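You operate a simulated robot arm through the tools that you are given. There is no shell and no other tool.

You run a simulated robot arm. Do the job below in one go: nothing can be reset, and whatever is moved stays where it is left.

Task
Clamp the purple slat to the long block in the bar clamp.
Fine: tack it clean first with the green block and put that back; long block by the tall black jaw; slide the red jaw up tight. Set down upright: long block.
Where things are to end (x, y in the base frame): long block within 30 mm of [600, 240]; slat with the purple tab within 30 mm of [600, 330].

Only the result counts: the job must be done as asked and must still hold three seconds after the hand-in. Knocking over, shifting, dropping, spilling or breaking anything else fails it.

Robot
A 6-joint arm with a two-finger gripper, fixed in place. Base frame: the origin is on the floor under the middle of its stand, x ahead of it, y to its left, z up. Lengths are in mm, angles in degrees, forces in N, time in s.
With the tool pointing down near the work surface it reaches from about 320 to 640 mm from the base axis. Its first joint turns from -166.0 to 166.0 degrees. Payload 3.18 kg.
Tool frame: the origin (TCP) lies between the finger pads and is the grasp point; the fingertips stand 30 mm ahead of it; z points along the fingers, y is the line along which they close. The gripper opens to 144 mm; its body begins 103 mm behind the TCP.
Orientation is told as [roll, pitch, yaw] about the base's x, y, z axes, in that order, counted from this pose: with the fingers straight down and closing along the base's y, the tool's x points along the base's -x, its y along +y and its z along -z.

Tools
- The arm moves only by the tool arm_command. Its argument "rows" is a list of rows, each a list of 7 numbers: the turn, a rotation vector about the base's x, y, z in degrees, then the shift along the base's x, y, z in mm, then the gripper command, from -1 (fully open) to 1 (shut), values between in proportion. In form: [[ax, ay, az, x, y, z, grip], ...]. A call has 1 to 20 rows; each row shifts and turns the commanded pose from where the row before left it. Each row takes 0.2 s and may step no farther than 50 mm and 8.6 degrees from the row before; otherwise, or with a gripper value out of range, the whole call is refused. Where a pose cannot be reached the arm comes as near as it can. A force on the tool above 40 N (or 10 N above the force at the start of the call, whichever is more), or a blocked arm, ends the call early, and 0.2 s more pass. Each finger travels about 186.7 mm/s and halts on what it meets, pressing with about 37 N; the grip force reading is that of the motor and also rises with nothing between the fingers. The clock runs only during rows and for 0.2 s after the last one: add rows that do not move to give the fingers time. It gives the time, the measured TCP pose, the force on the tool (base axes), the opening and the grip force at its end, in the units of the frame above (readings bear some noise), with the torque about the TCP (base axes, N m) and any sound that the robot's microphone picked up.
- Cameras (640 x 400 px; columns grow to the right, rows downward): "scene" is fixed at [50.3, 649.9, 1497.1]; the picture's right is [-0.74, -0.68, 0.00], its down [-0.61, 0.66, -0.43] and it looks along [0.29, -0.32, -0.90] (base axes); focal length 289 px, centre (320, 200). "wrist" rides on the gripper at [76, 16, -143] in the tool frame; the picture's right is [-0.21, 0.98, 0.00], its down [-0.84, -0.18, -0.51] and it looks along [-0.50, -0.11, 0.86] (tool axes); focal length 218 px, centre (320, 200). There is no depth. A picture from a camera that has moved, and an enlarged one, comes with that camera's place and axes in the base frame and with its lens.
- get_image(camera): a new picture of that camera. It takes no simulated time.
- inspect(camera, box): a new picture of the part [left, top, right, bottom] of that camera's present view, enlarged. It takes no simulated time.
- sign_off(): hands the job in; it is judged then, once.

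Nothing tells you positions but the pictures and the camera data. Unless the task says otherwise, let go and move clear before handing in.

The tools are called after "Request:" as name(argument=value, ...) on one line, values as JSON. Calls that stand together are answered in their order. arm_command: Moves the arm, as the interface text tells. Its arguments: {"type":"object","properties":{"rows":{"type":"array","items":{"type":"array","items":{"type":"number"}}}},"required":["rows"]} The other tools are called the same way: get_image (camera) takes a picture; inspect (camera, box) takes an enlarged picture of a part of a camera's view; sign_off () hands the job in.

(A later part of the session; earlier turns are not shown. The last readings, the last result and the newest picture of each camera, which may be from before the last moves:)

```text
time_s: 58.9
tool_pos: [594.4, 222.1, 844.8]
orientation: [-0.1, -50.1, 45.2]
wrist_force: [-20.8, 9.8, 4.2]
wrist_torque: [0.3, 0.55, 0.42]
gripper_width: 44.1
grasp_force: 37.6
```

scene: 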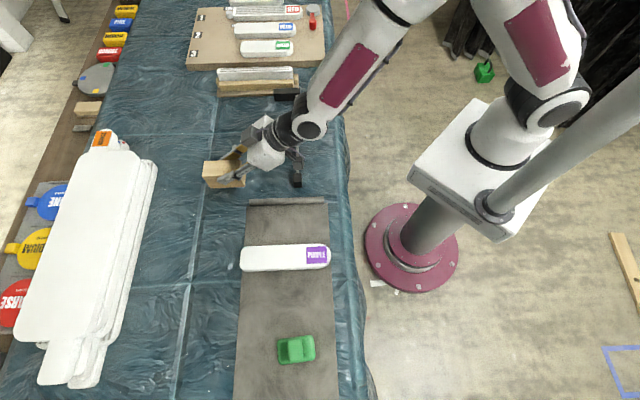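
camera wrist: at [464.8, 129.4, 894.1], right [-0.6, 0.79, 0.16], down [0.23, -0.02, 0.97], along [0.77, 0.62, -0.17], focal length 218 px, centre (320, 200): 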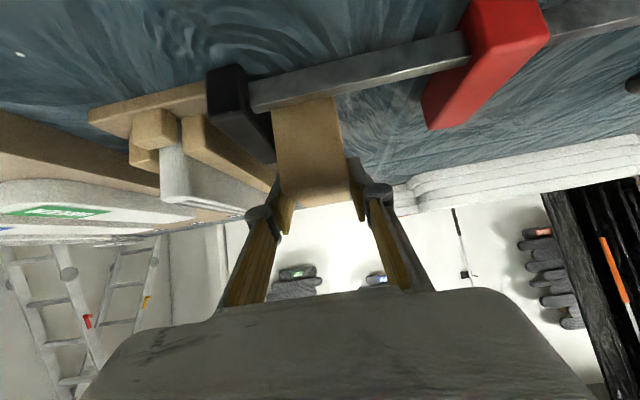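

Request:
inspect(camera="wrist", box=[170, 60, 370, 265])

Request:
inspect(camera="scene", box=[255, 60, 315, 120])

```text
1.95 times, centred on (270, 162) of wrist
camera zoom: at [470.8, 123.4, 878.1], right [-0.6, 0.79, 0.16], down [0.23, -0.02, 0.97], along [0.77, 0.62, -0.17], focal length 426 px, centre (418, 273)
```

zoom: 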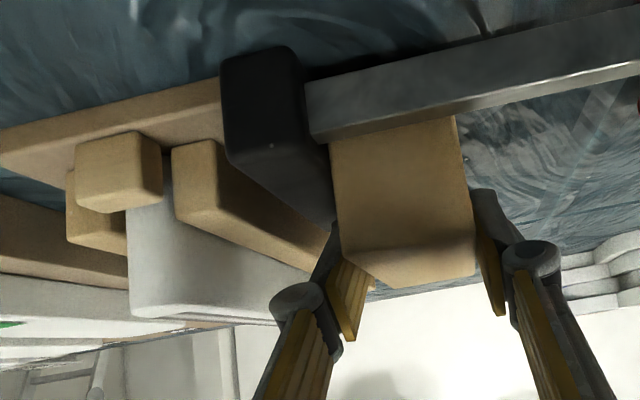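

```text
6.67 times, centred on (285, 90) of scene
camera zoom: at [50.3, 649.9, 1497.1], right [-0.74, -0.68, 0.0], down [-0.61, 0.66, -0.43], along [0.29, -0.32, -0.9], focal length 1924 px, centre (553, 933)
```

zoom: 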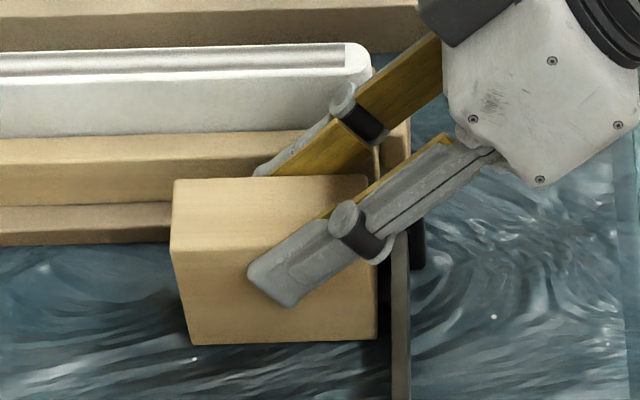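

Request:
arm_command(rows=[[0, 0, 0, -0.8, 0.8, 0, 1], [0, 0, 0, 0, 0, 0, 1], [0, 0, 0, 0, 0, 0, 1]])

```text
time_s: 59.6
tool_pos: [593.9, 221.6, 844.1]
orientation: [0.0, -50.1, 45.2]
wrist_force: [-7.0, 3.1, -0.3]
wrist_torque: [0.07, 0.19, 0.21]
gripper_width: 44.4
grasp_force: 36.6
```

Relaxed now. Setting down the last fraction and releasing with a small opening.

Request:
arm_command(rows=[[0, 0, 0, 0, 0, -0.7, 1], [0, 0, 0, 0, 0, 0, 1]])

Request:
arm_command(rows=[[0, 0, 0, 0, 0, 0, 0.34], [0, 0, 0, 0, 0, 0, 0.3], [0, 0, 0, 0, 0, 0, 0.3]])

Request:
inspect(camera="wrist", box=[170, 60, 370, 265])

Request:
inspect(camera="scene", box=[255, 60, 315, 120])

```text
time_s: 60.2
tool_pos: [592.6, 222.6, 843.7]
orientation: [-0.1, -50.2, 45.1]
wrist_force: [-2.1, -1.7, 2.4]
wrist_torque: [-0.08, -0.03, -0.01]
gripper_width: 44.4
grasp_force: 37.3
```

```text
time_s: 61.0
tool_pos: [593.3, 223.4, 844.2]
orientation: [-0.1, -50.1, 45.2]
wrist_force: [0.5, 2.0, 4.6]
wrist_torque: [0.02, -0.16, 0.04]
gripper_width: 49.9
grasp_force: 0.1
```

```text
1.95 times, centred on (270, 162) of wrist
camera zoom: at [470.6, 124.7, 877.8], right [-0.6, 0.79, 0.16], down [0.23, -0.02, 0.97], along [0.77, 0.62, -0.17], focal length 426 px, centre (418, 273)
```

zoom: 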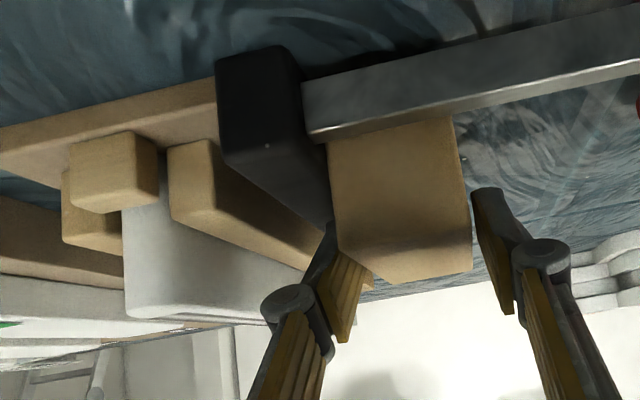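

```text
6.67 times, centred on (285, 90) of scene
camera zoom: at [50.3, 649.9, 1497.1], right [-0.74, -0.68, 0.0], down [-0.61, 0.66, -0.43], along [0.29, -0.32, -0.9], focal length 1924 px, centre (553, 933)
```

zoom: 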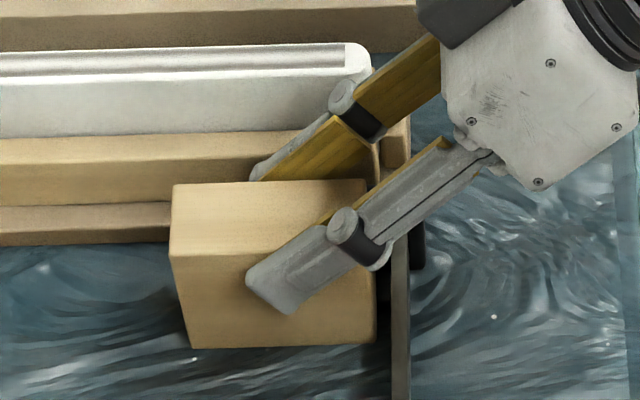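

Released. Lifting straight up.

Request:
arm_command(rows=[[0, 0, 0, 0, 0, 4, 0.3], [0, 0, 0, 0, 0, 10, 0.3], [0, 0, 0, 0, 0, 20, 0.3], [0, 0, 0, 0, 0, 30, 0.3], [0, 0, 0, 0, 0, 0, 0.3]])

Request:
get_image(camera="wrist")

Request:
inspect(camera="scene", box=[230, 60, 330, 150])

```text
time_s: 62.2
tool_pos: [595.0, 223.5, 906.8]
orientation: [0.0, -50.0, 45.1]
wrist_force: [0.1, -0.7, -0.5]
wrist_torque: [0.01, 0.01, -0.03]
gripper_width: 50.3
grasp_force: 0.1
```

```text
taken
camera wrist: at [471.6, 123.8, 941.2], right [-0.6, 0.79, 0.16], down [0.23, -0.02, 0.97], along [0.77, 0.62, -0.17], focal length 218 px, centre (320, 200)
```

wrist: 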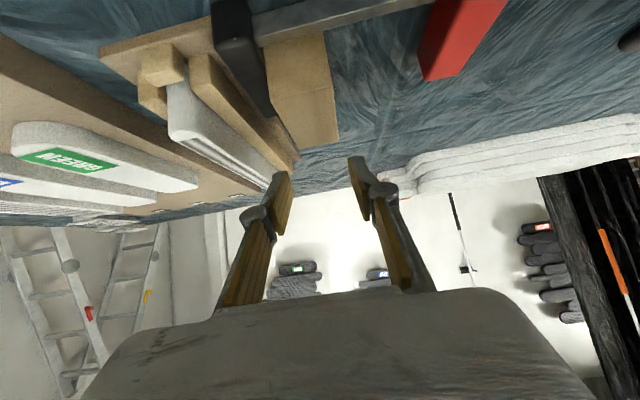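

```text
4.44 times, centred on (280, 105) of scene
camera zoom: at [50.3, 649.9, 1497.1], right [-0.74, -0.68, 0.0], down [-0.61, 0.66, -0.43], along [0.29, -0.32, -0.9], focal length 1283 px, centre (498, 622)
```

zoom: 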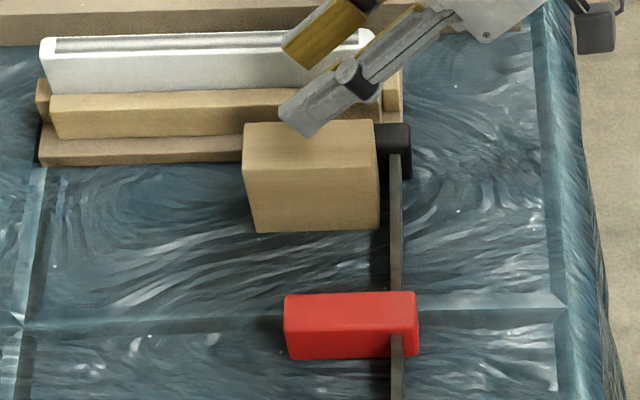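

The long block stands flush against the black jaw with its centre near n = 598, e = −262, which is within a centimetre of the target. Next I'll go to the slat, reducing the tilt to 25° on the way.

Request:
arm_command(rows=[[0, 0, 0, -31.8, 33.2, 5, 0.2], [-4.42, 4.42, 0, -31.8, 33.2, 0, 0], [-4.42, 4.42, 0, -31.8, 33.2, 0, -0.25], [-4.42, 4.42, 0, -31.8, 33.2, 0, -0.25], [-4.42, 4.42, 0, -31.8, 33.2, 0, -0.25], [0, 0, 0, -31.8, 33.2, -5, -0.25], [0, 0, 0, -31.8, 33.2, -5, -0.25], [0, 0, 0, -31.8, 33.2, -5, -0.25], [0, 0, 0, -31.8, 33.2, -5, -0.25], [0, 0, 0, -31.8, 33.2, -5, -0.25], [0, 0, 0, -31.8, 33.2, -5, -0.25], [0, 0, 0, 0, 0, 0, -0.25]])

Request:
get_image(camera="wrist")

Request:
get_image(camera="scene")

```text
time_s: 64.8
tool_pos: [327.3, 531.5, 901.3]
orientation: [0.6, -33.6, 50.4]
wrist_force: [-1.3, -0.1, -1.0]
wrist_torque: [0.08, -0.09, -0.18]
gripper_width: 90.0
grasp_force: 0.1
out of reach, approached as far as the arm can: row 4, 5, 7, 8, 9, 10
```

```text
taken
camera wrist: at [224.3, 433.3, 980.2], right [-0.64, 0.75, 0.12], down [0.41, 0.21, 0.89], along [0.64, 0.62, -0.45], focal length 218 px, centre (320, 200)
```

wrist: 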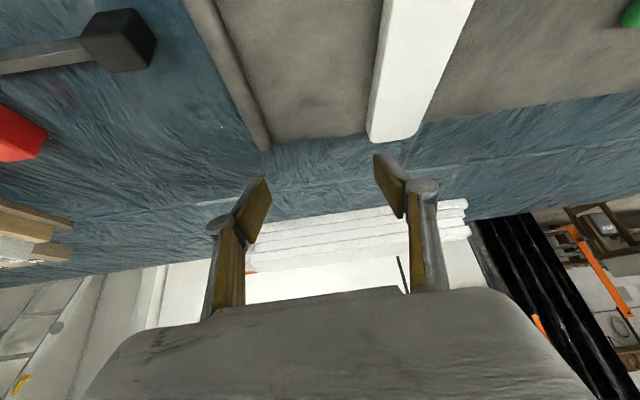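

```text
taken
```

scene: 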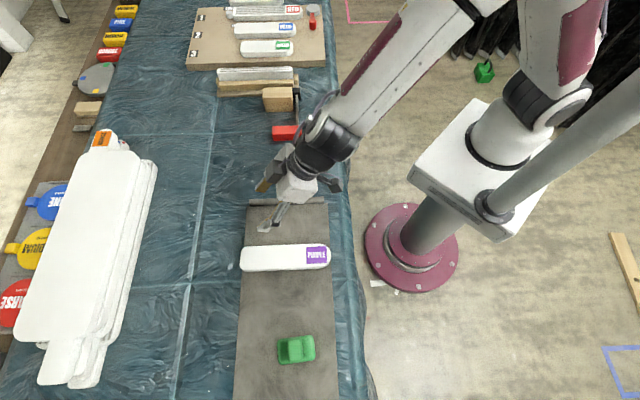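

The arm was too extended at that height; it's safely high though. I'll draw in, straighten the tool to a 25° tilt at 45° yaw, and continue.

Request:
arm_command(rows=[[0, 0, 0, -31.8, -31.8, -10, -0.25], [0, 0, 0, -10, -10, -10, -0.25], [-0.38, -0.38, -5.6, 0, 0, 0, -0.25], [-6.08, 6.08, 0, 0, 0, 0, -0.25], [0, 0, 0, 0, 0, 0, -0.25]])

```text
time_s: 66.0
tool_pos: [286.4, 484.0, 879.5]
orientation: [1.9, -27.8, 39.0]
wrist_force: [0.4, 0.2, -1.2]
wrist_torque: [-0.01, 0.01, 0.01]
gripper_width: 89.9
grasp_force: 0.0
out of reach, approached as far as the arm can: row 4
```

The wrist seems to be passing close to a wrist singularity (forearm and tool nearly in line). I'll tilt back out to 50° here, where it worked before, then approach the slat from that side.

Request:
arm_command(rows=[[5.0, -3.6, 1.0, 0, 0, 5, -0.25], [5.0, -3.6, 1.0, 0, 0, 5, -0.25], [0, 0, 0, 0, 0, 0, -0.25]])

Request:
get_image(camera="scene")

```text
time_s: 66.8
tool_pos: [294.5, 477.7, 884.1]
orientation: [2.4, -36.0, 39.0]
wrist_force: [0.1, 0.0, 0.5]
wrist_torque: [0.04, -0.03, -0.02]
gripper_width: 89.8
grasp_force: 0.1
out of reach, approached as far as the arm can: row 1, 2
```

```text
taken
```

scene: 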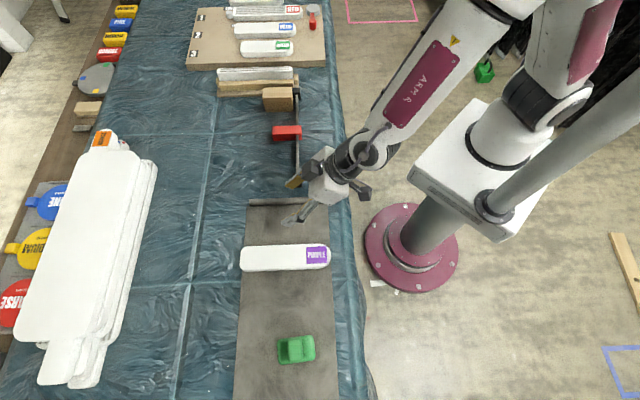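

I'll test whether this is a speed or a joint-limit issue with small, slow corrections.

Request:
arm_command(rows=[[0, 0, 1.5, 0, 0, 0, -0.25], [0, 0, 1.5, 0, 0, 0, -0.25], [0, 0, 1.5, 0, 0, 0, -0.25], [0, 0, 1.5, 0, 0, 0, -0.25], [0, 0, 0, 0, 0, 0, -0.25]])

```text
time_s: 68.0
tool_pos: [295.1, 477.2, 883.9]
orientation: [2.5, -35.9, 45.0]
wrist_force: [0.3, 0.2, -1.6]
wrist_torque: [0.02, -0.01, 0.03]
gripper_width: 90.1
grasp_force: 0.1
```

Request:
arm_command(rows=[[-1.6, -1.2, -1.1, 0, 0, 0, -0.25], [-1.41, 1.41, 0, 0, 0, 0, -0.25], [-1.41, 1.41, 0, 0, 0, 0, -0.25], [-1.41, 1.41, 0, 0, 0, 0, -0.25], [0, 0, 0, 0, 0, 0, -0.25]])

```text
time_s: 69.2
tool_pos: [294.5, 477.9, 883.6]
orientation: [0.0, -29.7, 45.3]
wrist_force: [-0.2, -0.2, 0.5]
wrist_torque: [0.0, 0.03, -0.02]
gripper_width: 90.2
grasp_force: 0.1
```

Small steps work fine, so it was just joint speed near the singularity. Finishing the tilt to 25° slowly.

Request:
arm_command(rows=[[-1.2, 1.2, -0.1, 0, 0, 0, -0.25], [-1.2, 1.2, -0.1, 0, 0, 0, -0.25], [-0.95, 0.95, -0.1, 0, 0, 0, -0.25], [0, 0, 0, 0, 0, 0, -0.25]])

```text
time_s: 70.2
tool_pos: [295.8, 478.3, 883.2]
orientation: [-0.1, -25.0, 45.0]
wrist_force: [-0.8, 0.5, -0.8]
wrist_torque: [0.01, -0.03, -0.03]
gripper_width: 90.0
grasp_force: 0.1
```

Request:
arm_command(rows=[[0, 0, 0, -6.1, 14, -2, -0.25], [0, 0, 0, -6.1, 14, -2, -0.25], [0, 0, 0, -6.1, 14, -2, -0.25], [0, 0, 0, -6.1, 14, -2, -0.25], [0, 0, 0, -6.1, 14, -2, -0.25], [0, 0, 0, -6.1, 14, -2, -0.25], [0, 0, 0, -6.1, 14, -2, -0.25], [0, 0, 0, -6.1, 14, -2, -0.25], [0, 0, 0, 0, 0, 0, -0.25]])

Request:
get_image(camera="wrist")

Request:
inspect(camera="scene", box=[220, 220, 350, 300])

```text
time_s: 72.2
tool_pos: [246.6, 588.9, 867.7]
orientation: [0.0, -25.0, 45.0]
wrist_force: [1.4, 0.7, -0.7]
wrist_torque: [0.0, -0.01, -0.01]
gripper_width: 90.2
grasp_force: 0.1
```

```text
taken
camera wrist: at [144.0, 511.2, 965.9], right [-0.56, 0.83, 0.09], down [0.52, 0.26, 0.82], along [0.65, 0.5, -0.57], focal length 218 px, centre (320, 200)
```

wrist: 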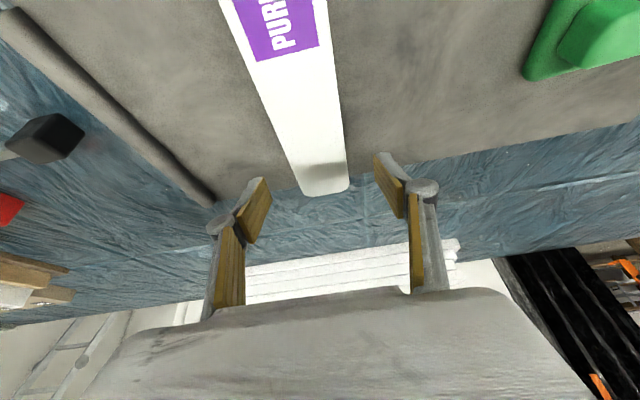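

```text
4.92 times, centred on (285, 260) of scene
camera zoom: at [50.3, 649.9, 1497.1], right [-0.74, -0.68, 0.0], down [-0.61, 0.66, -0.43], along [0.29, -0.32, -0.9], focal length 1421 px, centre (492, -95)
```

zoom: 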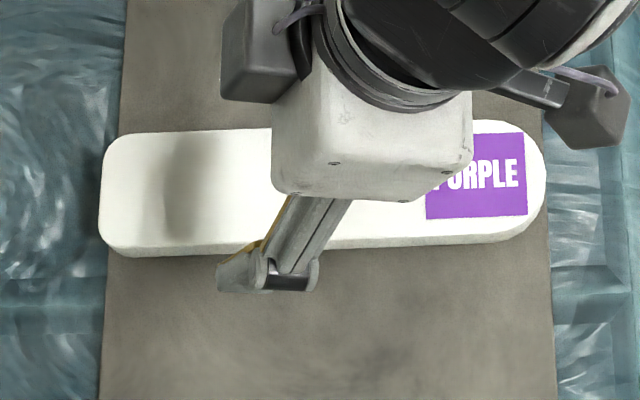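

Centred over the slat. Descending around it.

Request:
arm_command(rows=[[0, 0, 0, 0, 0, -15, -0.25], [0, 0, 0, 0, 0, -15, -0.25], [0, 0, 0, 0, 0, -12, -0.25], [0, 0, 0, 0, 0, -8, -0.25], [0, 0, 0, 0, 0, -3, -0.25], [0, 0, 0, 0, 0, 0, -0.25]])

Request:
get_image(camera="wrist")

Request:
inspect(camera="scene", box=[220, 220, 350, 300])

```text
time_s: 73.7
tool_pos: [246.5, 589.4, 814.8]
orientation: [0.0, -25.0, 45.1]
wrist_force: [-0.6, 0.6, -0.5]
wrist_torque: [-0.01, 0.01, 0.03]
gripper_width: 89.7
grasp_force: 0.1
```

```text
taken
camera wrist: at [143.3, 510.9, 912.7], right [-0.56, 0.82, 0.09], down [0.52, 0.26, 0.82], along [0.65, 0.5, -0.57], focal length 218 px, centre (320, 200)
```

wrist: 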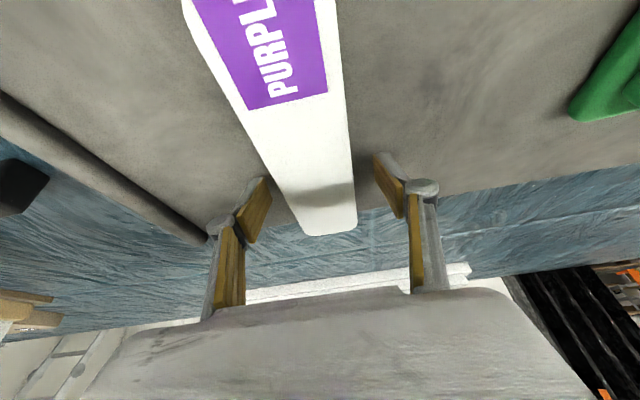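

```text
4.92 times, centred on (285, 260) of scene
camera zoom: at [50.3, 649.9, 1497.1], right [-0.74, -0.68, 0.0], down [-0.61, 0.66, -0.43], along [0.29, -0.32, -0.9], focal length 1421 px, centre (492, -95)
```

zoom: 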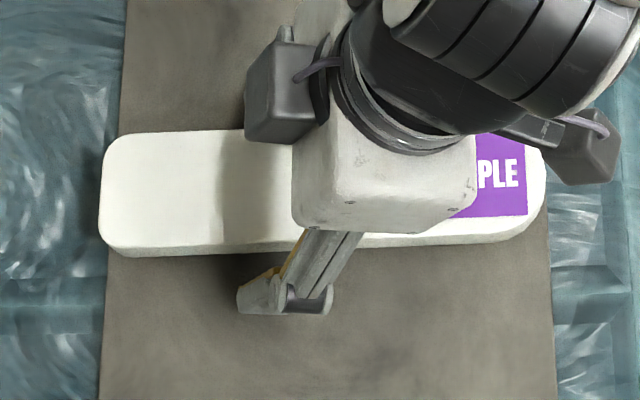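

Request:
arm_command(rows=[[0, 0, 0, 0, 0, -0.5, 0], [0, 0, 0, 0, 0, 0, 0.3], [0, 0, 0, 0, 0, 0, 1], [0, 0, 0, 0, 0, 0, 1]])

Request:
get_image(camera="wrist")

Request:
inspect(camera="scene", box=[220, 220, 350, 300])

```text
time_s: 74.7
tool_pos: [246.4, 590.1, 815.5]
orientation: [0.1, -25.1, 45.1]
wrist_force: [-2.6, -2.4, 19.1]
wrist_torque: [-0.21, -0.05, 0.0]
gripper_width: 57.3
grasp_force: 36.9
```

```text
taken
camera wrist: at [143.6, 511.4, 913.5], right [-0.56, 0.82, 0.09], down [0.51, 0.26, 0.82], along [0.65, 0.5, -0.57], focal length 218 px, centre (320, 200)
```

wrist: 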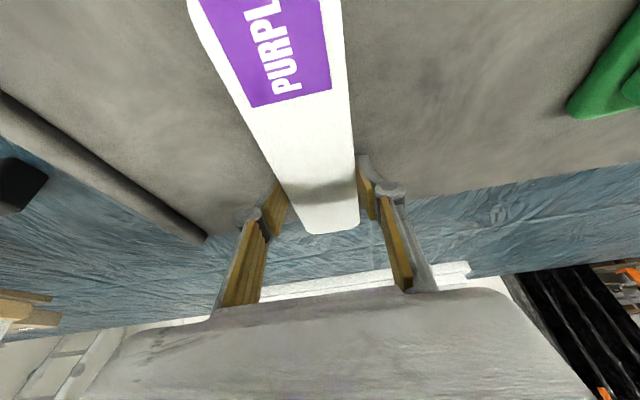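

```text
4.92 times, centred on (285, 260) of scene
camera zoom: at [50.3, 649.9, 1497.1], right [-0.74, -0.68, 0.0], down [-0.61, 0.66, -0.43], along [0.29, -0.32, -0.9], focal length 1421 px, centre (492, -95)
```

zoom: 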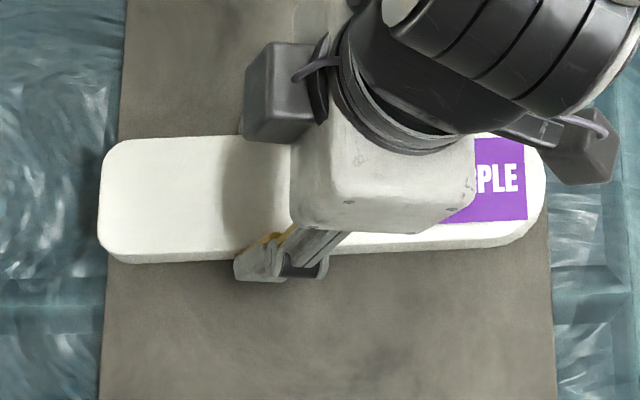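

Gripped at 57 mm. I'll lift it clear and check that it stays level.

Request:
arm_command(rows=[[0, 0, 0, 0, 0, 3, 1], [0, 0, 0, 0, 0, 7, 1], [0, 0, 0, 0, 0, 15, 1], [0, 0, 0, 0, 0, 15, 1], [0, 0, 0, 0, 0, 15, 1], [0, 0, 0, 0, 0, 0, 1]])

Request:
get_image(camera="wrist")

Request:
get_image(camera="scene")

```text
time_s: 76.0
tool_pos: [246.9, 588.7, 870.0]
orientation: [0.0, -25.1, 45.0]
wrist_force: [0.4, -0.3, -1.3]
wrist_torque: [0.04, 0.03, -0.02]
gripper_width: 57.2
grasp_force: 37.1
```

```text
taken
camera wrist: at [144.0, 510.8, 967.9], right [-0.56, 0.83, 0.09], down [0.52, 0.26, 0.82], along [0.65, 0.5, -0.57], focal length 218 px, centre (320, 200)
```

wrist: 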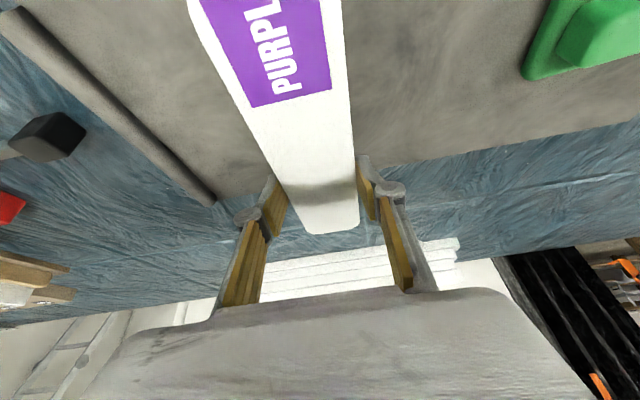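

```text
taken
```

scene: 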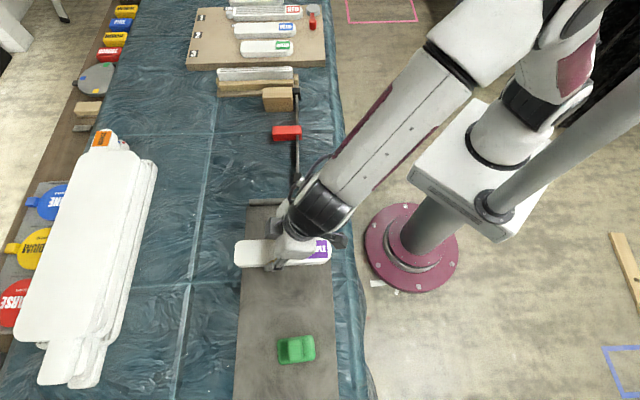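

The slat is up and level. I'll carry it across slowly toward the clamp.

Request:
arm_command(rows=[[0, 0, 0, 11, -11, 0, 1], [0, 0, 0, 11, -11, 0, 1], [0, 0, 0, 11, -11, 0, 1], [0, 0, 0, 11, -11, 0, 1], [0, 0, 0, 11, -11, 0, 1], [0, 0, 0, 11, -11, 0, 1], [0, 0, 0, 11, -11, 0, 1], [0, 0, 0, 0, 0, 0, 1]])

```text
time_s: 77.8
tool_pos: [324.4, 511.8, 868.4]
orientation: [0.0, -24.9, 44.9]
wrist_force: [-0.7, 0.2, -2.0]
wrist_torque: [0.0, -0.03, -0.01]
gripper_width: 56.9
grasp_force: 36.3
```

Request:
arm_command(rows=[[0, 0, 0, 9, -9, 0, 1], [0, 0, 0, 9, -9, 0, 1], [0, 0, 0, 9, -9, 0, 1], [0, 0, 0, 9, -9, 0, 1], [0, 0, 0, 9, -9, 0, 1], [0, 0, 0, 9, -9, 0, 1], [0, 0, 0, 9, -9, 0, 1], [0, 0, 0, 9, -9, 0, 1], [0, 0, 0, 0, 0, 0, 1]])

```text
time_s: 79.8
tool_pos: [396.6, 438.5, 869.5]
orientation: [-0.1, -25.0, 45.1]
wrist_force: [0.9, 0.6, -1.7]
wrist_torque: [0.03, -0.01, 0.03]
gripper_width: 57.5
grasp_force: 37.0
```

Request:
arm_command(rows=[[0, 0, 0, 8, -8, 0, 1], [0, 0, 0, 8, -8, 0, 1], [0, 0, 0, 8, -8, 0, 1], [0, 0, 0, 8, -8, 0, 1], [0, 0, 0, 8, -8, 0, 1], [0, 0, 0, 8, -8, 0, 1], [0, 0, 0, 8, -8, 0, 1], [0, 0, 0, 8, -8, 0, 1], [0, 0, 0, 8, -8, 0, 1], [0, 0, 0, 8, -8, 0, 1], [0, 0, 0, 0, 0, 0, 1]])

```text
time_s: 82.2
tool_pos: [475.8, 361.5, 868.9]
orientation: [0.0, -25.1, 45.0]
wrist_force: [0.4, -0.3, -2.4]
wrist_torque: [-0.02, -0.05, 0.02]
gripper_width: 57.2
grasp_force: 37.3
```

Request:
arm_command(rows=[[0, 0, 0, 14.5, -2.3, 0, 1], [0, 0, 0, 14.5, -2.3, 0, 1], [0, 0, 0, 14.5, -2.3, 0, 1], [0, 0, 0, 14.5, -2.3, 0, 1], [0, 0, 0, 14.5, -2.3, 0, 1], [0, 0, 0, 14.5, -2.3, 0, 1], [0, 0, 0, 14.5, -2.3, 0, 1], [0, 0, 0, 14.5, -2.3, 0, 1], [0, 0, 0, 14.5, -2.3, 0, 1], [0, 0, 0, 14.5, -2.3, 0, 1], [0, 0, 0, 0, 0, 0, 1]])

Request:
get_image(camera="wrist")

Request:
inspect(camera="scene", box=[200, 60, 330, 150])

```text
time_s: 84.7
tool_pos: [620.3, 336.7, 869.9]
orientation: [0.0, -25.0, 45.0]
wrist_force: [-0.7, -0.4, -0.9]
wrist_torque: [-0.04, -0.04, -0.02]
gripper_width: 57.1
grasp_force: 37.4
```

```text
taken
camera wrist: at [517.4, 258.9, 967.8], right [-0.56, 0.83, 0.09], down [0.52, 0.26, 0.82], along [0.65, 0.5, -0.57], focal length 218 px, centre (320, 200)
```

wrist: 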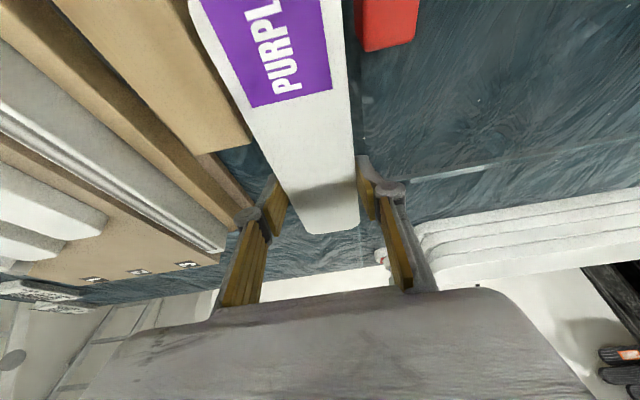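

```text
4.44 times, centred on (265, 105) of scene
camera zoom: at [50.3, 649.9, 1497.1], right [-0.74, -0.68, 0.0], down [-0.61, 0.66, -0.43], along [0.29, -0.32, -0.9], focal length 1283 px, centre (564, 622)
```

zoom: 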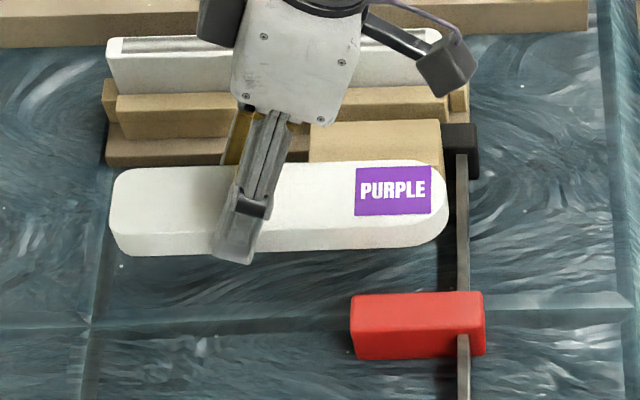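

The slat is over the gap with its tab end toward the bar. I'll shift 6 mm outward to clear the bar, then lower between block and red jaw.

Request:
arm_command(rows=[[0, 0, 0, 4.2, 4.2, 0, 1], [0, 0, 0, 0, 0, -12, 1], [0, 0, 0, 0, 0, -12, 1], [0, 0, 0, 0, 0, -12, 1], [0, 0, 0, 0, 0, 0, 1]])

Request:
get_image(camera="wrist")

Request:
inspect(camera="scene", box=[200, 60, 330, 150])

```text
time_s: 85.8
tool_pos: [623.8, 341.2, 832.0]
orientation: [0.1, -24.9, 45.0]
wrist_force: [0.1, 0.0, -1.0]
wrist_torque: [0.01, -0.01, 0.0]
gripper_width: 57.4
grasp_force: 36.9
```

```text
taken
camera wrist: at [520.5, 263.0, 930.8], right [-0.56, 0.83, 0.09], down [0.52, 0.26, 0.82], along [0.65, 0.5, -0.57], focal length 218 px, centre (320, 200)
```

wrist: 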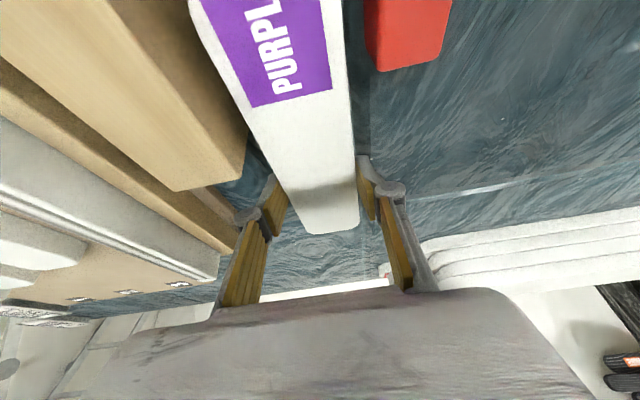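

```text
4.44 times, centred on (265, 105) of scene
camera zoom: at [50.3, 649.9, 1497.1], right [-0.74, -0.68, 0.0], down [-0.61, 0.66, -0.43], along [0.29, -0.32, -0.9], focal length 1283 px, centre (564, 622)
```

zoom: 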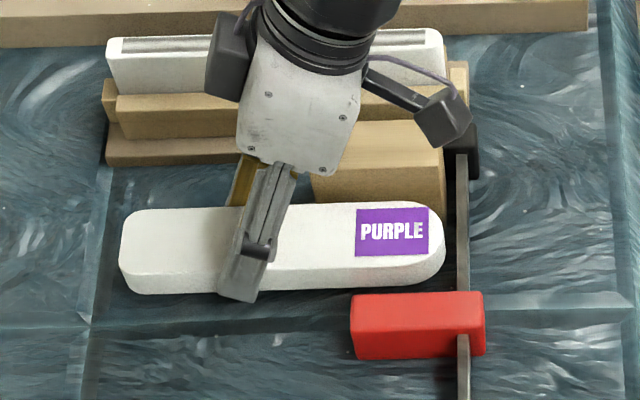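

Request:
arm_command(rows=[[0, 0, 0, 0, 0, -8, 1], [0, 0, 0, 0, 0, -6, 1], [0, 0, 0, 0, 0, 0, 1]])

Request:
arm_command(rows=[[0, 0, 0, 0, 0, -2, 1], [0, 0, 0, 0, 0, 0, 1]])

```text
time_s: 86.7
tool_pos: [624.0, 341.2, 818.8]
orientation: [0.0, -25.0, 45.0]
wrist_force: [0.1, 0.4, -2.1]
wrist_torque: [0.0, -0.02, 0.0]
gripper_width: 57.5
grasp_force: 37.2
```

```text
time_s: 87.2
tool_pos: [623.7, 340.7, 817.2]
orientation: [0.1, -25.0, 44.9]
wrist_force: [0.2, 0.2, -0.4]
wrist_torque: [0.03, -0.01, 0.04]
gripper_width: 57.2
grasp_force: 36.6
```

Request:
arm_command(rows=[[0, 0, 0, 0, 0, -1.5, 1], [0, 0, 0, 0, 0, 0, 1]])

```text
time_s: 87.8
tool_pos: [624.4, 340.7, 816.3]
orientation: [0.1, -25.0, 44.9]
wrist_force: [-0.3, 0.4, -1.6]
wrist_torque: [0.02, 0.01, -0.02]
gripper_width: 56.9
grasp_force: 37.0
```

Request:
arm_command(rows=[[0, 0, 0, 0, 0, -1.5, 1], [0, 0, 0, 0, 0, 0, 1]])

```text
time_s: 88.5
tool_pos: [624.6, 341.3, 814.5]
orientation: [0.1, -25.0, 45.0]
wrist_force: [0.3, 0.2, -1.6]
wrist_torque: [-0.01, -0.03, 0.0]
gripper_width: 57.0
grasp_force: 37.4
```

Just above the table now. Sliding toward the long block until it touches.

Request:
arm_command(rows=[[0, 0, 0, 1.41, -1.41, 0, 1], [0, 0, 0, 1.41, -1.41, 0, 1], [0, 0, 0, 1.41, -1.41, 0, 1], [0, 0, 0, 0, 0, 0, 1]])

Request:
arm_command(rows=[[0, 0, 0, 1.06, -1.06, 0, 1], [0, 0, 0, 0, 0, 0, 1]])

Request:
inspect(camera="scene", box=[200, 60, 330, 150])

```text
time_s: 89.5
tool_pos: [627.3, 337.2, 815.0]
orientation: [0.0, -25.0, 44.9]
wrist_force: [0.1, 0.4, -1.6]
wrist_torque: [0.05, -0.01, -0.01]
gripper_width: 57.3
grasp_force: 36.7
```

```text
time_s: 90.0
tool_pos: [630.1, 335.4, 814.1]
orientation: [0.0, -25.0, 45.0]
wrist_force: [-0.4, 0.7, -3.0]
wrist_torque: [0.0, -0.02, -0.01]
gripper_width: 57.2
grasp_force: 37.0
```

```text
4.44 times, centred on (265, 105) of scene
camera zoom: at [50.3, 649.9, 1497.1], right [-0.74, -0.68, 0.0], down [-0.61, 0.66, -0.43], along [0.29, -0.32, -0.9], focal length 1283 px, centre (564, 622)
```

zoom: 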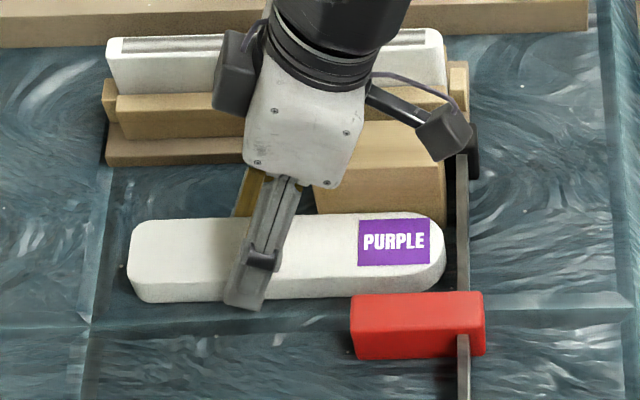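

Request:
arm_command(rows=[[0, 0, 0, 1.06, -1.06, 0, 1], [0, 0, 0, 0, 0, 0, 1]])

Request:
arm_command(rows=[[0, 0, 0, 0.7, -0.7, 0, 1], [0, 0, 0, 0, 0, 0, 1]])

```text
time_s: 90.7
tool_pos: [629.5, 334.3, 813.8]
orientation: [0.1, -25.0, 44.9]
wrist_force: [-0.3, 0.5, -1.2]
wrist_torque: [0.01, -0.03, 0.0]
gripper_width: 57.2
grasp_force: 37.7
```

```text
time_s: 91.2
tool_pos: [632.1, 333.1, 814.3]
orientation: [0.0, -24.9, 45.0]
wrist_force: [0.0, 0.6, -0.4]
wrist_torque: [0.05, 0.0, 0.04]
gripper_width: 57.4
grasp_force: 36.7
```

Request:
arm_command(rows=[[0, 0, 0, 0.7, -0.7, 0, 1], [0, 0, 0, 0, 0, 0, 1]])

Request:
inspect(camera="wrist", box=[170, 0, 470, 240])

```text
time_s: 91.8
tool_pos: [632.5, 334.9, 813.4]
orientation: [0.0, -25.0, 45.0]
wrist_force: [-2.9, 1.7, 0.2]
wrist_torque: [-0.04, 0.07, -0.29]
gripper_width: 57.1
grasp_force: 37.7
```

```text
1.67 times, centred on (320, 120) of wrist
camera zoom: at [529.2, 255.4, 911.2], right [-0.56, 0.83, 0.09], down [0.52, 0.26, 0.82], along [0.65, 0.5, -0.57], focal length 364 px, centre (320, 333)
```

zoom: 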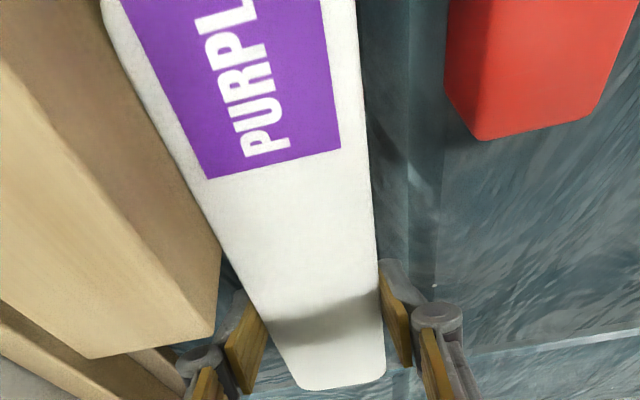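

The slat touches the block. Now lowering onto the table.

Request:
arm_command(rows=[[0, 0, 0, 0, 0, -1, 1], [0, 0, 0, 0, 0, 0, 1]])

Request:
arm_command(rows=[[0, 0, 0, 0, 0, -0.8, 1], [0, 0, 0, 0, 0, 0, 1]])

```text
time_s: 92.5
tool_pos: [632.9, 333.9, 811.2]
orientation: [-0.1, -25.0, 44.9]
wrist_force: [-4.7, 4.4, 0.5]
wrist_torque: [-0.04, 0.12, -0.37]
gripper_width: 56.9
grasp_force: 37.2
```

```text
time_s: 93.0
tool_pos: [632.4, 334.8, 812.2]
orientation: [0.1, -25.0, 45.0]
wrist_force: [-6.6, 5.6, 1.9]
wrist_torque: [0.17, 0.1, -0.41]
gripper_width: 57.4
grasp_force: 36.2
```

Request:
arm_command(rows=[[0, 0, 0, 0, 0, -0.8, 1], [0, 0, 0, 0, 0, 0, 1]])

```text
time_s: 93.7
tool_pos: [632.7, 333.0, 811.1]
orientation: [0.0, -24.9, 45.1]
wrist_force: [-11.0, 6.8, 10.5]
wrist_torque: [0.22, 0.42, -0.3]
gripper_width: 57.3
grasp_force: 36.6
```

The slat rests on the table against the block. Releasing.

Request:
arm_command(rows=[[0, 0, 0, 0, 0, 0, 0.1], [0, 0, 0, 0, 0, 0, 0], [0, 0, 0, 0, 0, 0, 0]])

Request:
arm_command(rows=[[0, 0, 0, 0, 0, 5, 0], [0, 0, 0, 0, 0, 15, 0], [0, 0, 0, 0, 0, 20, 0], [0, 0, 0, 0, 0, 20, 0], [0, 0, 0, 0, 0, 0, 0]])

Request:
get_image(camera="wrist")

Request:
inspect(camera="scene", box=[200, 60, 330, 150])

```text
time_s: 94.5
tool_pos: [632.6, 333.6, 811.2]
orientation: [0.0, -25.0, 45.0]
wrist_force: [1.2, 0.1, 2.1]
wrist_torque: [-0.03, -0.02, -0.01]
gripper_width: 71.8
grasp_force: 0.1
```

```text
time_s: 95.7
tool_pos: [632.1, 334.6, 871.3]
orientation: [0.0, -25.1, 45.0]
wrist_force: [-0.3, 0.4, 0.2]
wrist_torque: [0.0, 0.0, 0.04]
gripper_width: 71.9
grasp_force: 0.0
```

```text
taken
camera wrist: at [529.0, 255.1, 969.1], right [-0.56, 0.83, 0.09], down [0.52, 0.26, 0.82], along [0.65, 0.5, -0.57], focal length 218 px, centre (320, 200)
```

wrist: 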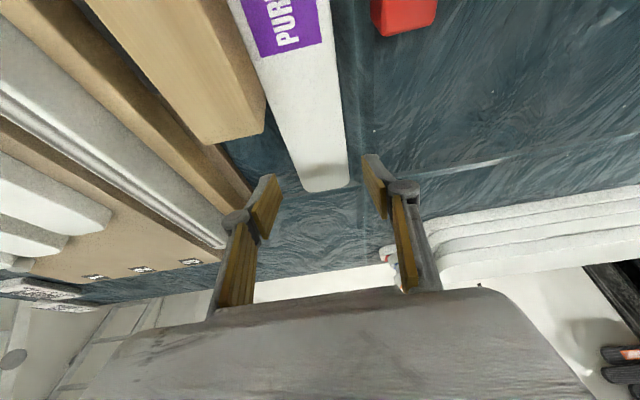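

```text
4.44 times, centred on (265, 105) of scene
camera zoom: at [50.3, 649.9, 1497.1], right [-0.74, -0.68, 0.0], down [-0.61, 0.66, -0.43], along [0.29, -0.32, -0.9], focal length 1283 px, centre (564, 622)
```

zoom: 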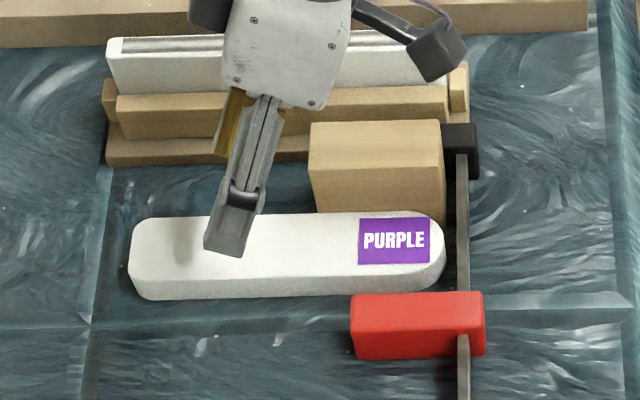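

The slat lies flush beside the block, with its near end just clear of the bar. Next I'll straighten the tool to vertical, moving to the outer side of the red jaw to push it up tight.

Request:
arm_command(rows=[[0, 0, 0, -17.2, 1.9, 5, 0.5], [-2.5, 2.5, 0, -17.2, 1.9, 3, 1], [-2.5, 2.5, 0, -17.2, 1.9, 0, 1], [-2.5, 2.5, 0, -17.2, 1.9, 0, 1], [-2.5, 2.5, 0, -17.2, 1.9, 0, 1], [-2.5, 2.5, 0, -17.2, 1.9, 0, 1], [-2.5, 2.5, 0, -17.2, 1.9, 0, 1], [-2.68, 2.68, 0, -17.2, 1.9, 0, 1], [0, 0, 0, -17.2, 1.9, 0, 1], [0, 0, 0, -17.2, 1.9, 0, 1], [0, 0, 0, 0, 0, 0, 1]])

Request:
get_image(camera="wrist")

Request:
inspect(camera="scene", box=[200, 60, 350, 160])

```text
time_s: 98.0
tool_pos: [459.6, 352.4, 879.6]
orientation: [0.0, 0.0, 45.0]
wrist_force: [0.1, 0.0, 0.1]
wrist_torque: [-0.01, -0.01, 0.0]
gripper_width: 0.0
grasp_force: 31.1
```

```text
taken
camera wrist: at [395.1, 311.8, 1022.6], right [-0.54, 0.84, 0.0], down [0.72, 0.47, 0.51], along [0.43, 0.28, -0.86], focal length 218 px, centre (320, 200)
```

wrist: 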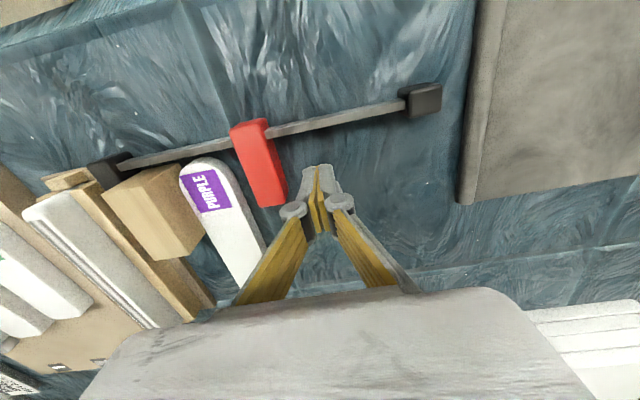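

```text
4.00 times, centred on (275, 110) of scene
camera zoom: at [50.3, 649.9, 1497.1], right [-0.74, -0.68, 0.0], down [-0.61, 0.66, -0.43], along [0.29, -0.32, -0.9], focal length 1154 px, centre (500, 560)
```

zoom: 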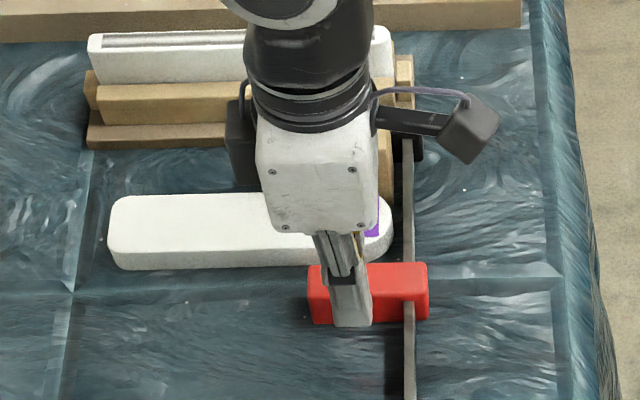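

Positioned on the outer side of the red jaw. Descending to table level there.

Request:
arm_command(rows=[[0, 0, 0, 0, 0, -20, 1], [0, 0, 0, 0, 0, -20, 1], [0, 0, 0, 0, 0, -14, 1], [0, 0, 0, 0, 0, -8, 1], [0, 0, 0, 0, 0, 0, 1]])

Request:
get_image(camera="wrist")

Request:
inspect(camera="scene", box=[200, 60, 350, 160])

```text
time_s: 99.2
tool_pos: [460.3, 354.3, 817.4]
orientation: [0.0, -0.1, 45.0]
wrist_force: [0.0, -0.3, 0.0]
wrist_torque: [-0.02, -0.02, -0.01]
gripper_width: 0.2
grasp_force: 30.8
```

```text
taken
camera wrist: at [394.9, 312.6, 960.4], right [-0.54, 0.84, 0.0], down [0.72, 0.47, 0.51], along [0.43, 0.28, -0.86], focal length 218 px, centre (320, 200)
```

wrist: 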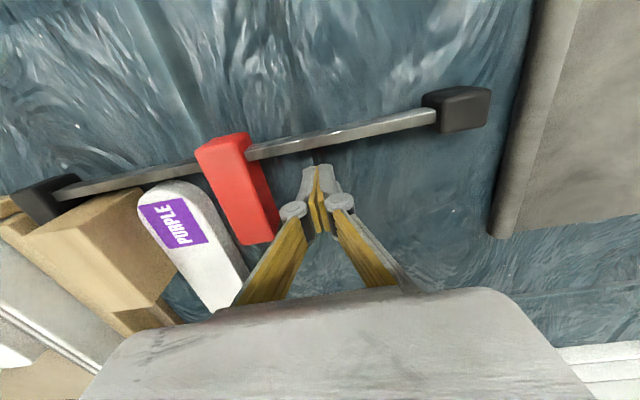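

```text
4.00 times, centred on (275, 110) of scene
camera zoom: at [50.3, 649.9, 1497.1], right [-0.74, -0.68, 0.0], down [-0.61, 0.66, -0.43], along [0.29, -0.32, -0.9], focal length 1154 px, centre (500, 560)
```

zoom: 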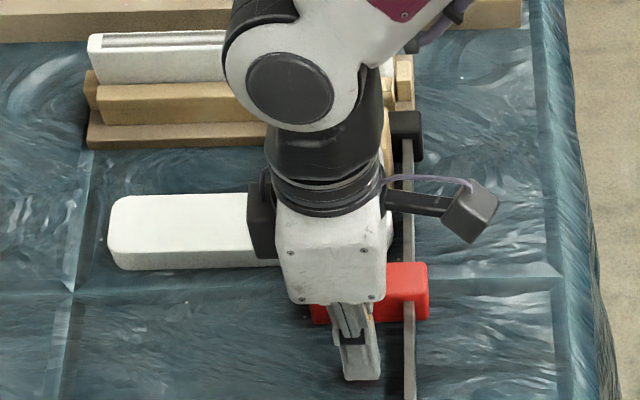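

Request:
arm_command(rows=[[0, 0, 0, 0, 0, -1.5, 1], [0, 0, 0, 3.54, -3.54, 0, 1], [0, 0, 0, 3.54, -3.54, 0, 1], [0, 0, 0, 3.54, -3.54, 0, 1], [0, 0, 0, 3.54, -3.54, 0, 1], [0, 0, 0, 0, 0, 0, 1]])

Request:
get_image(camera="wrist")

```text
time_s: 100.7
tool_pos: [475.0, 338.1, 816.7]
orientation: [-0.1, 0.0, 45.1]
wrist_force: [-0.5, -0.6, -0.8]
wrist_torque: [0.0, 0.0, 0.01]
gripper_width: 0.1
grasp_force: 31.2
```

```text
taken
camera wrist: at [409.1, 297.2, 959.8], right [-0.54, 0.84, 0.0], down [0.72, 0.47, 0.51], along [0.43, 0.28, -0.86], focal length 218 px, centre (320, 200)
```

wrist: 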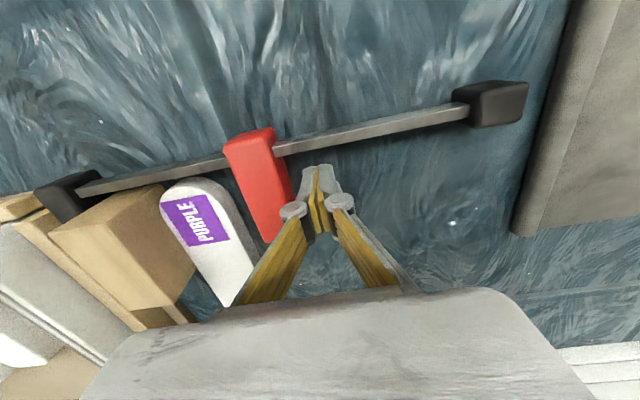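

Request:
arm_command(rows=[[0, 0, 0, 2.12, -2.12, 0, 1], [0, 0, 0, 2.12, -2.12, 0, 1], [0, 0, 0, 2.12, -2.12, 0, 1], [0, 0, 0, 0, 0, 0, 1]])

```text
time_s: 101.7
tool_pos: [480.9, 332.5, 816.6]
orientation: [0.0, 0.0, 45.1]
wrist_force: [0.0, 0.2, -0.9]
wrist_torque: [0.02, -0.02, 0.02]
gripper_width: 0.1
grasp_force: 30.3
```

Request:
arm_command(rows=[[0, 0, 0, 2.12, -2.12, 0, 1], [0, 0, 0, 2.12, -2.12, 0, 1], [0, 0, 0, 0, 0, 0, 1]])

Request:
inspect(camera="wrist", box=[200, 110, 400, 250])

```text
time_s: 102.5
tool_pos: [484.2, 328.7, 816.6]
orientation: [0.0, 0.0, 45.1]
wrist_force: [-0.2, 3.8, 1.4]
wrist_torque: [-0.01, -0.02, 0.04]
gripper_width: 0.0
grasp_force: 30.5
```

```text
2.86 times, centred on (300, 180) of wrist
camera zoom: at [419.5, 287.3, 959.8], right [-0.54, 0.84, 0.0], down [0.72, 0.47, 0.51], along [0.43, 0.28, -0.86], focal length 624 px, centre (377, 257)
```

zoom: 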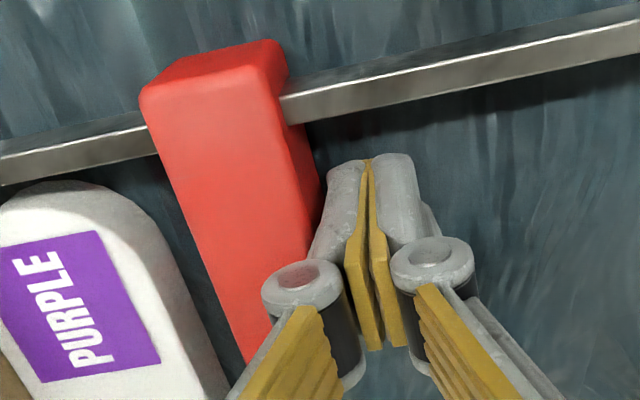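

Contact with the red jaw. Pushing it toward the slat.

Request:
arm_command(rows=[[0, 0, 0, 1.8, -1.8, 0, 1], [0, 0, 0, 1.8, -1.8, 0, 1], [0, 0, 0, 1.8, -1.8, 0, 1], [0, 0, 0, 0, 0, 0, 1]])

Request:
inspect(camera="wrist", box=[150, 90, 400, 250])

```text
time_s: 103.5
tool_pos: [491.0, 323.3, 815.0]
orientation: [0.1, 0.1, 45.0]
wrist_force: [-2.3, 0.4, -1.7]
wrist_torque: [0.02, -0.01, -0.02]
gripper_width: 0.0
grasp_force: 30.1
```

```text
2.50 times, centred on (275, 170) of wrist
camera zoom: at [424.6, 282.4, 959.1], right [-0.54, 0.84, 0.0], down [0.72, 0.47, 0.51], along [0.42, 0.28, -0.86], focal length 546 px, centre (432, 275)
```

zoom: 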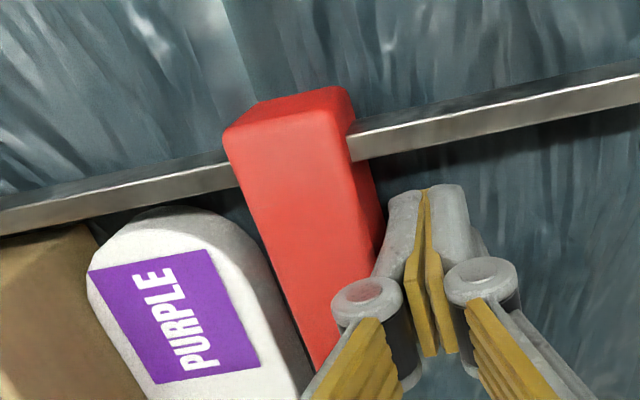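

The red jaw slides freely. Continuing.

Request:
arm_command(rows=[[0, 0, 0, 1.8, -1.8, 0, 1], [0, 0, 0, 1.8, -1.8, 0, 1], [0, 0, 0, 1.8, -1.8, 0, 1], [0, 0, 0, 1.8, -1.8, 0, 1], [0, 0, 0, 0, 0, 0, 1]])

Request:
inspect(camera="wrist", box=[150, 90, 400, 250])

```text
time_s: 104.7
tool_pos: [496.9, 315.4, 815.3]
orientation: [0.0, 0.0, 45.0]
wrist_force: [-2.3, 1.1, 1.6]
wrist_torque: [0.0, 0.01, 0.01]
gripper_width: 0.0
grasp_force: 30.5
```

```text
2.50 times, centred on (275, 170) of wrist
camera zoom: at [432.4, 275.2, 959.4], right [-0.54, 0.84, 0.0], down [0.72, 0.47, 0.51], along [0.43, 0.28, -0.86], focal length 546 px, centre (432, 275)
```

zoom: 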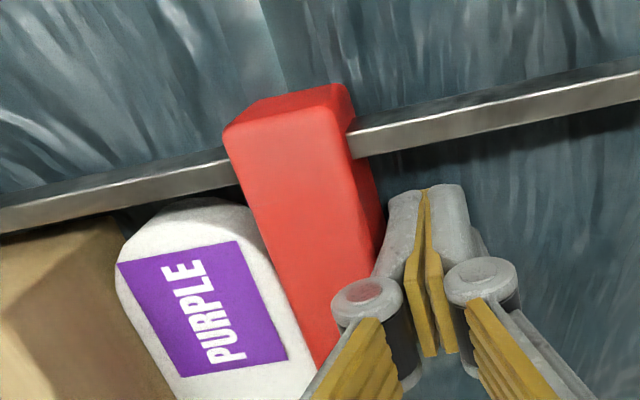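

Request:
arm_command(rows=[[0, 0, 0, 1.06, -1.06, 0, 1], [0, 0, 0, 1.06, -1.06, 0, 1], [0, 0, 0, 0, 0, 0, 1]])

Request:
arm_command(rows=[[0, 0, 0, 0.7, -0.7, 0, 1], [0, 0, 0, 0, 0, 0, 1]])

```text
time_s: 105.5
tool_pos: [499.7, 312.9, 815.8]
orientation: [0.0, 0.0, 45.0]
wrist_force: [-1.8, 2.7, -1.0]
wrist_torque: [0.01, -0.01, 0.04]
gripper_width: 0.0
grasp_force: 30.7
```

```text
time_s: 106.0
tool_pos: [500.2, 312.9, 816.2]
orientation: [0.0, 0.0, 44.9]
wrist_force: [0.3, 2.4, -1.5]
wrist_torque: [-0.02, 0.01, 0.01]
gripper_width: 0.1
grasp_force: 30.6
```

Request:
arm_command(rows=[[0, 0, 0, 0.7, -0.7, 0, 1], [0, 0, 0, 0, 0, 0, 1]])

Request:
arm_command(rows=[[0, 0, 0, 0.7, -0.7, 0, 1], [0, 0, 0, 0, 0, 0, 1]])

Request:
inspect(camera="wrist", box=[150, 90, 400, 250])

```text
time_s: 106.7
tool_pos: [500.9, 313.9, 815.6]
orientation: [-0.1, -0.1, 45.0]
wrist_force: [-1.5, 3.2, 1.7]
wrist_torque: [-0.05, 0.0, 0.02]
gripper_width: 0.1
grasp_force: 30.9
```

```text
time_s: 107.2
tool_pos: [500.8, 314.0, 817.0]
orientation: [0.0, 0.1, 45.0]
wrist_force: [-4.6, 7.5, 0.0]
wrist_torque: [0.0, -0.02, -0.01]
gripper_width: 0.0
grasp_force: 31.2
```

```text
2.50 times, centred on (275, 170) of wrist
camera zoom: at [435.7, 271.3, 959.7], right [-0.54, 0.84, 0.0], down [0.72, 0.47, 0.51], along [0.42, 0.28, -0.86], focal length 546 px, centre (432, 275)
```

zoom: 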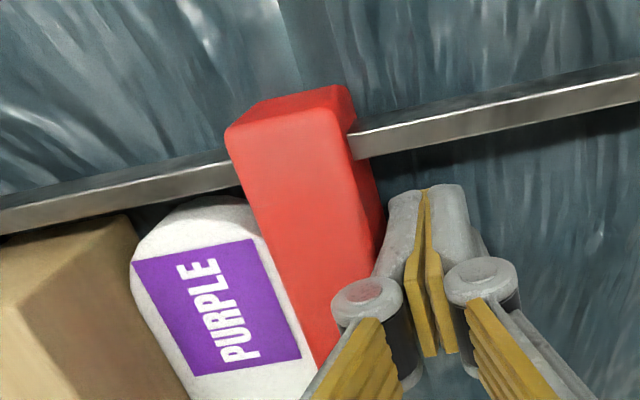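

Force is rising, so the jaw has met the slat. Pushing on to seat it tight.

Request:
arm_command(rows=[[0, 0, 0, 0.7, -0.7, 0, 1], [0, 0, 0, 0, 0, 0, 1]])

Request:
arm_command(rows=[[0, 0, 0, 0.7, -0.7, 0, 1], [0, 0, 0, 0, 0, 0, 1]])

```text
time_s: 107.8
tool_pos: [501.7, 309.9, 815.6]
orientation: [-0.1, 0.0, 45.0]
wrist_force: [-8.5, 14.2, -0.7]
wrist_torque: [-0.04, 0.05, 0.01]
gripper_width: 0.2
grasp_force: 30.9
```

```text
time_s: 108.5
tool_pos: [501.0, 311.5, 815.7]
orientation: [0.1, 0.1, 45.0]
wrist_force: [-23.3, 20.5, 7.8]
wrist_torque: [-0.04, -0.11, -0.06]
gripper_width: 0.0
grasp_force: 30.7
```

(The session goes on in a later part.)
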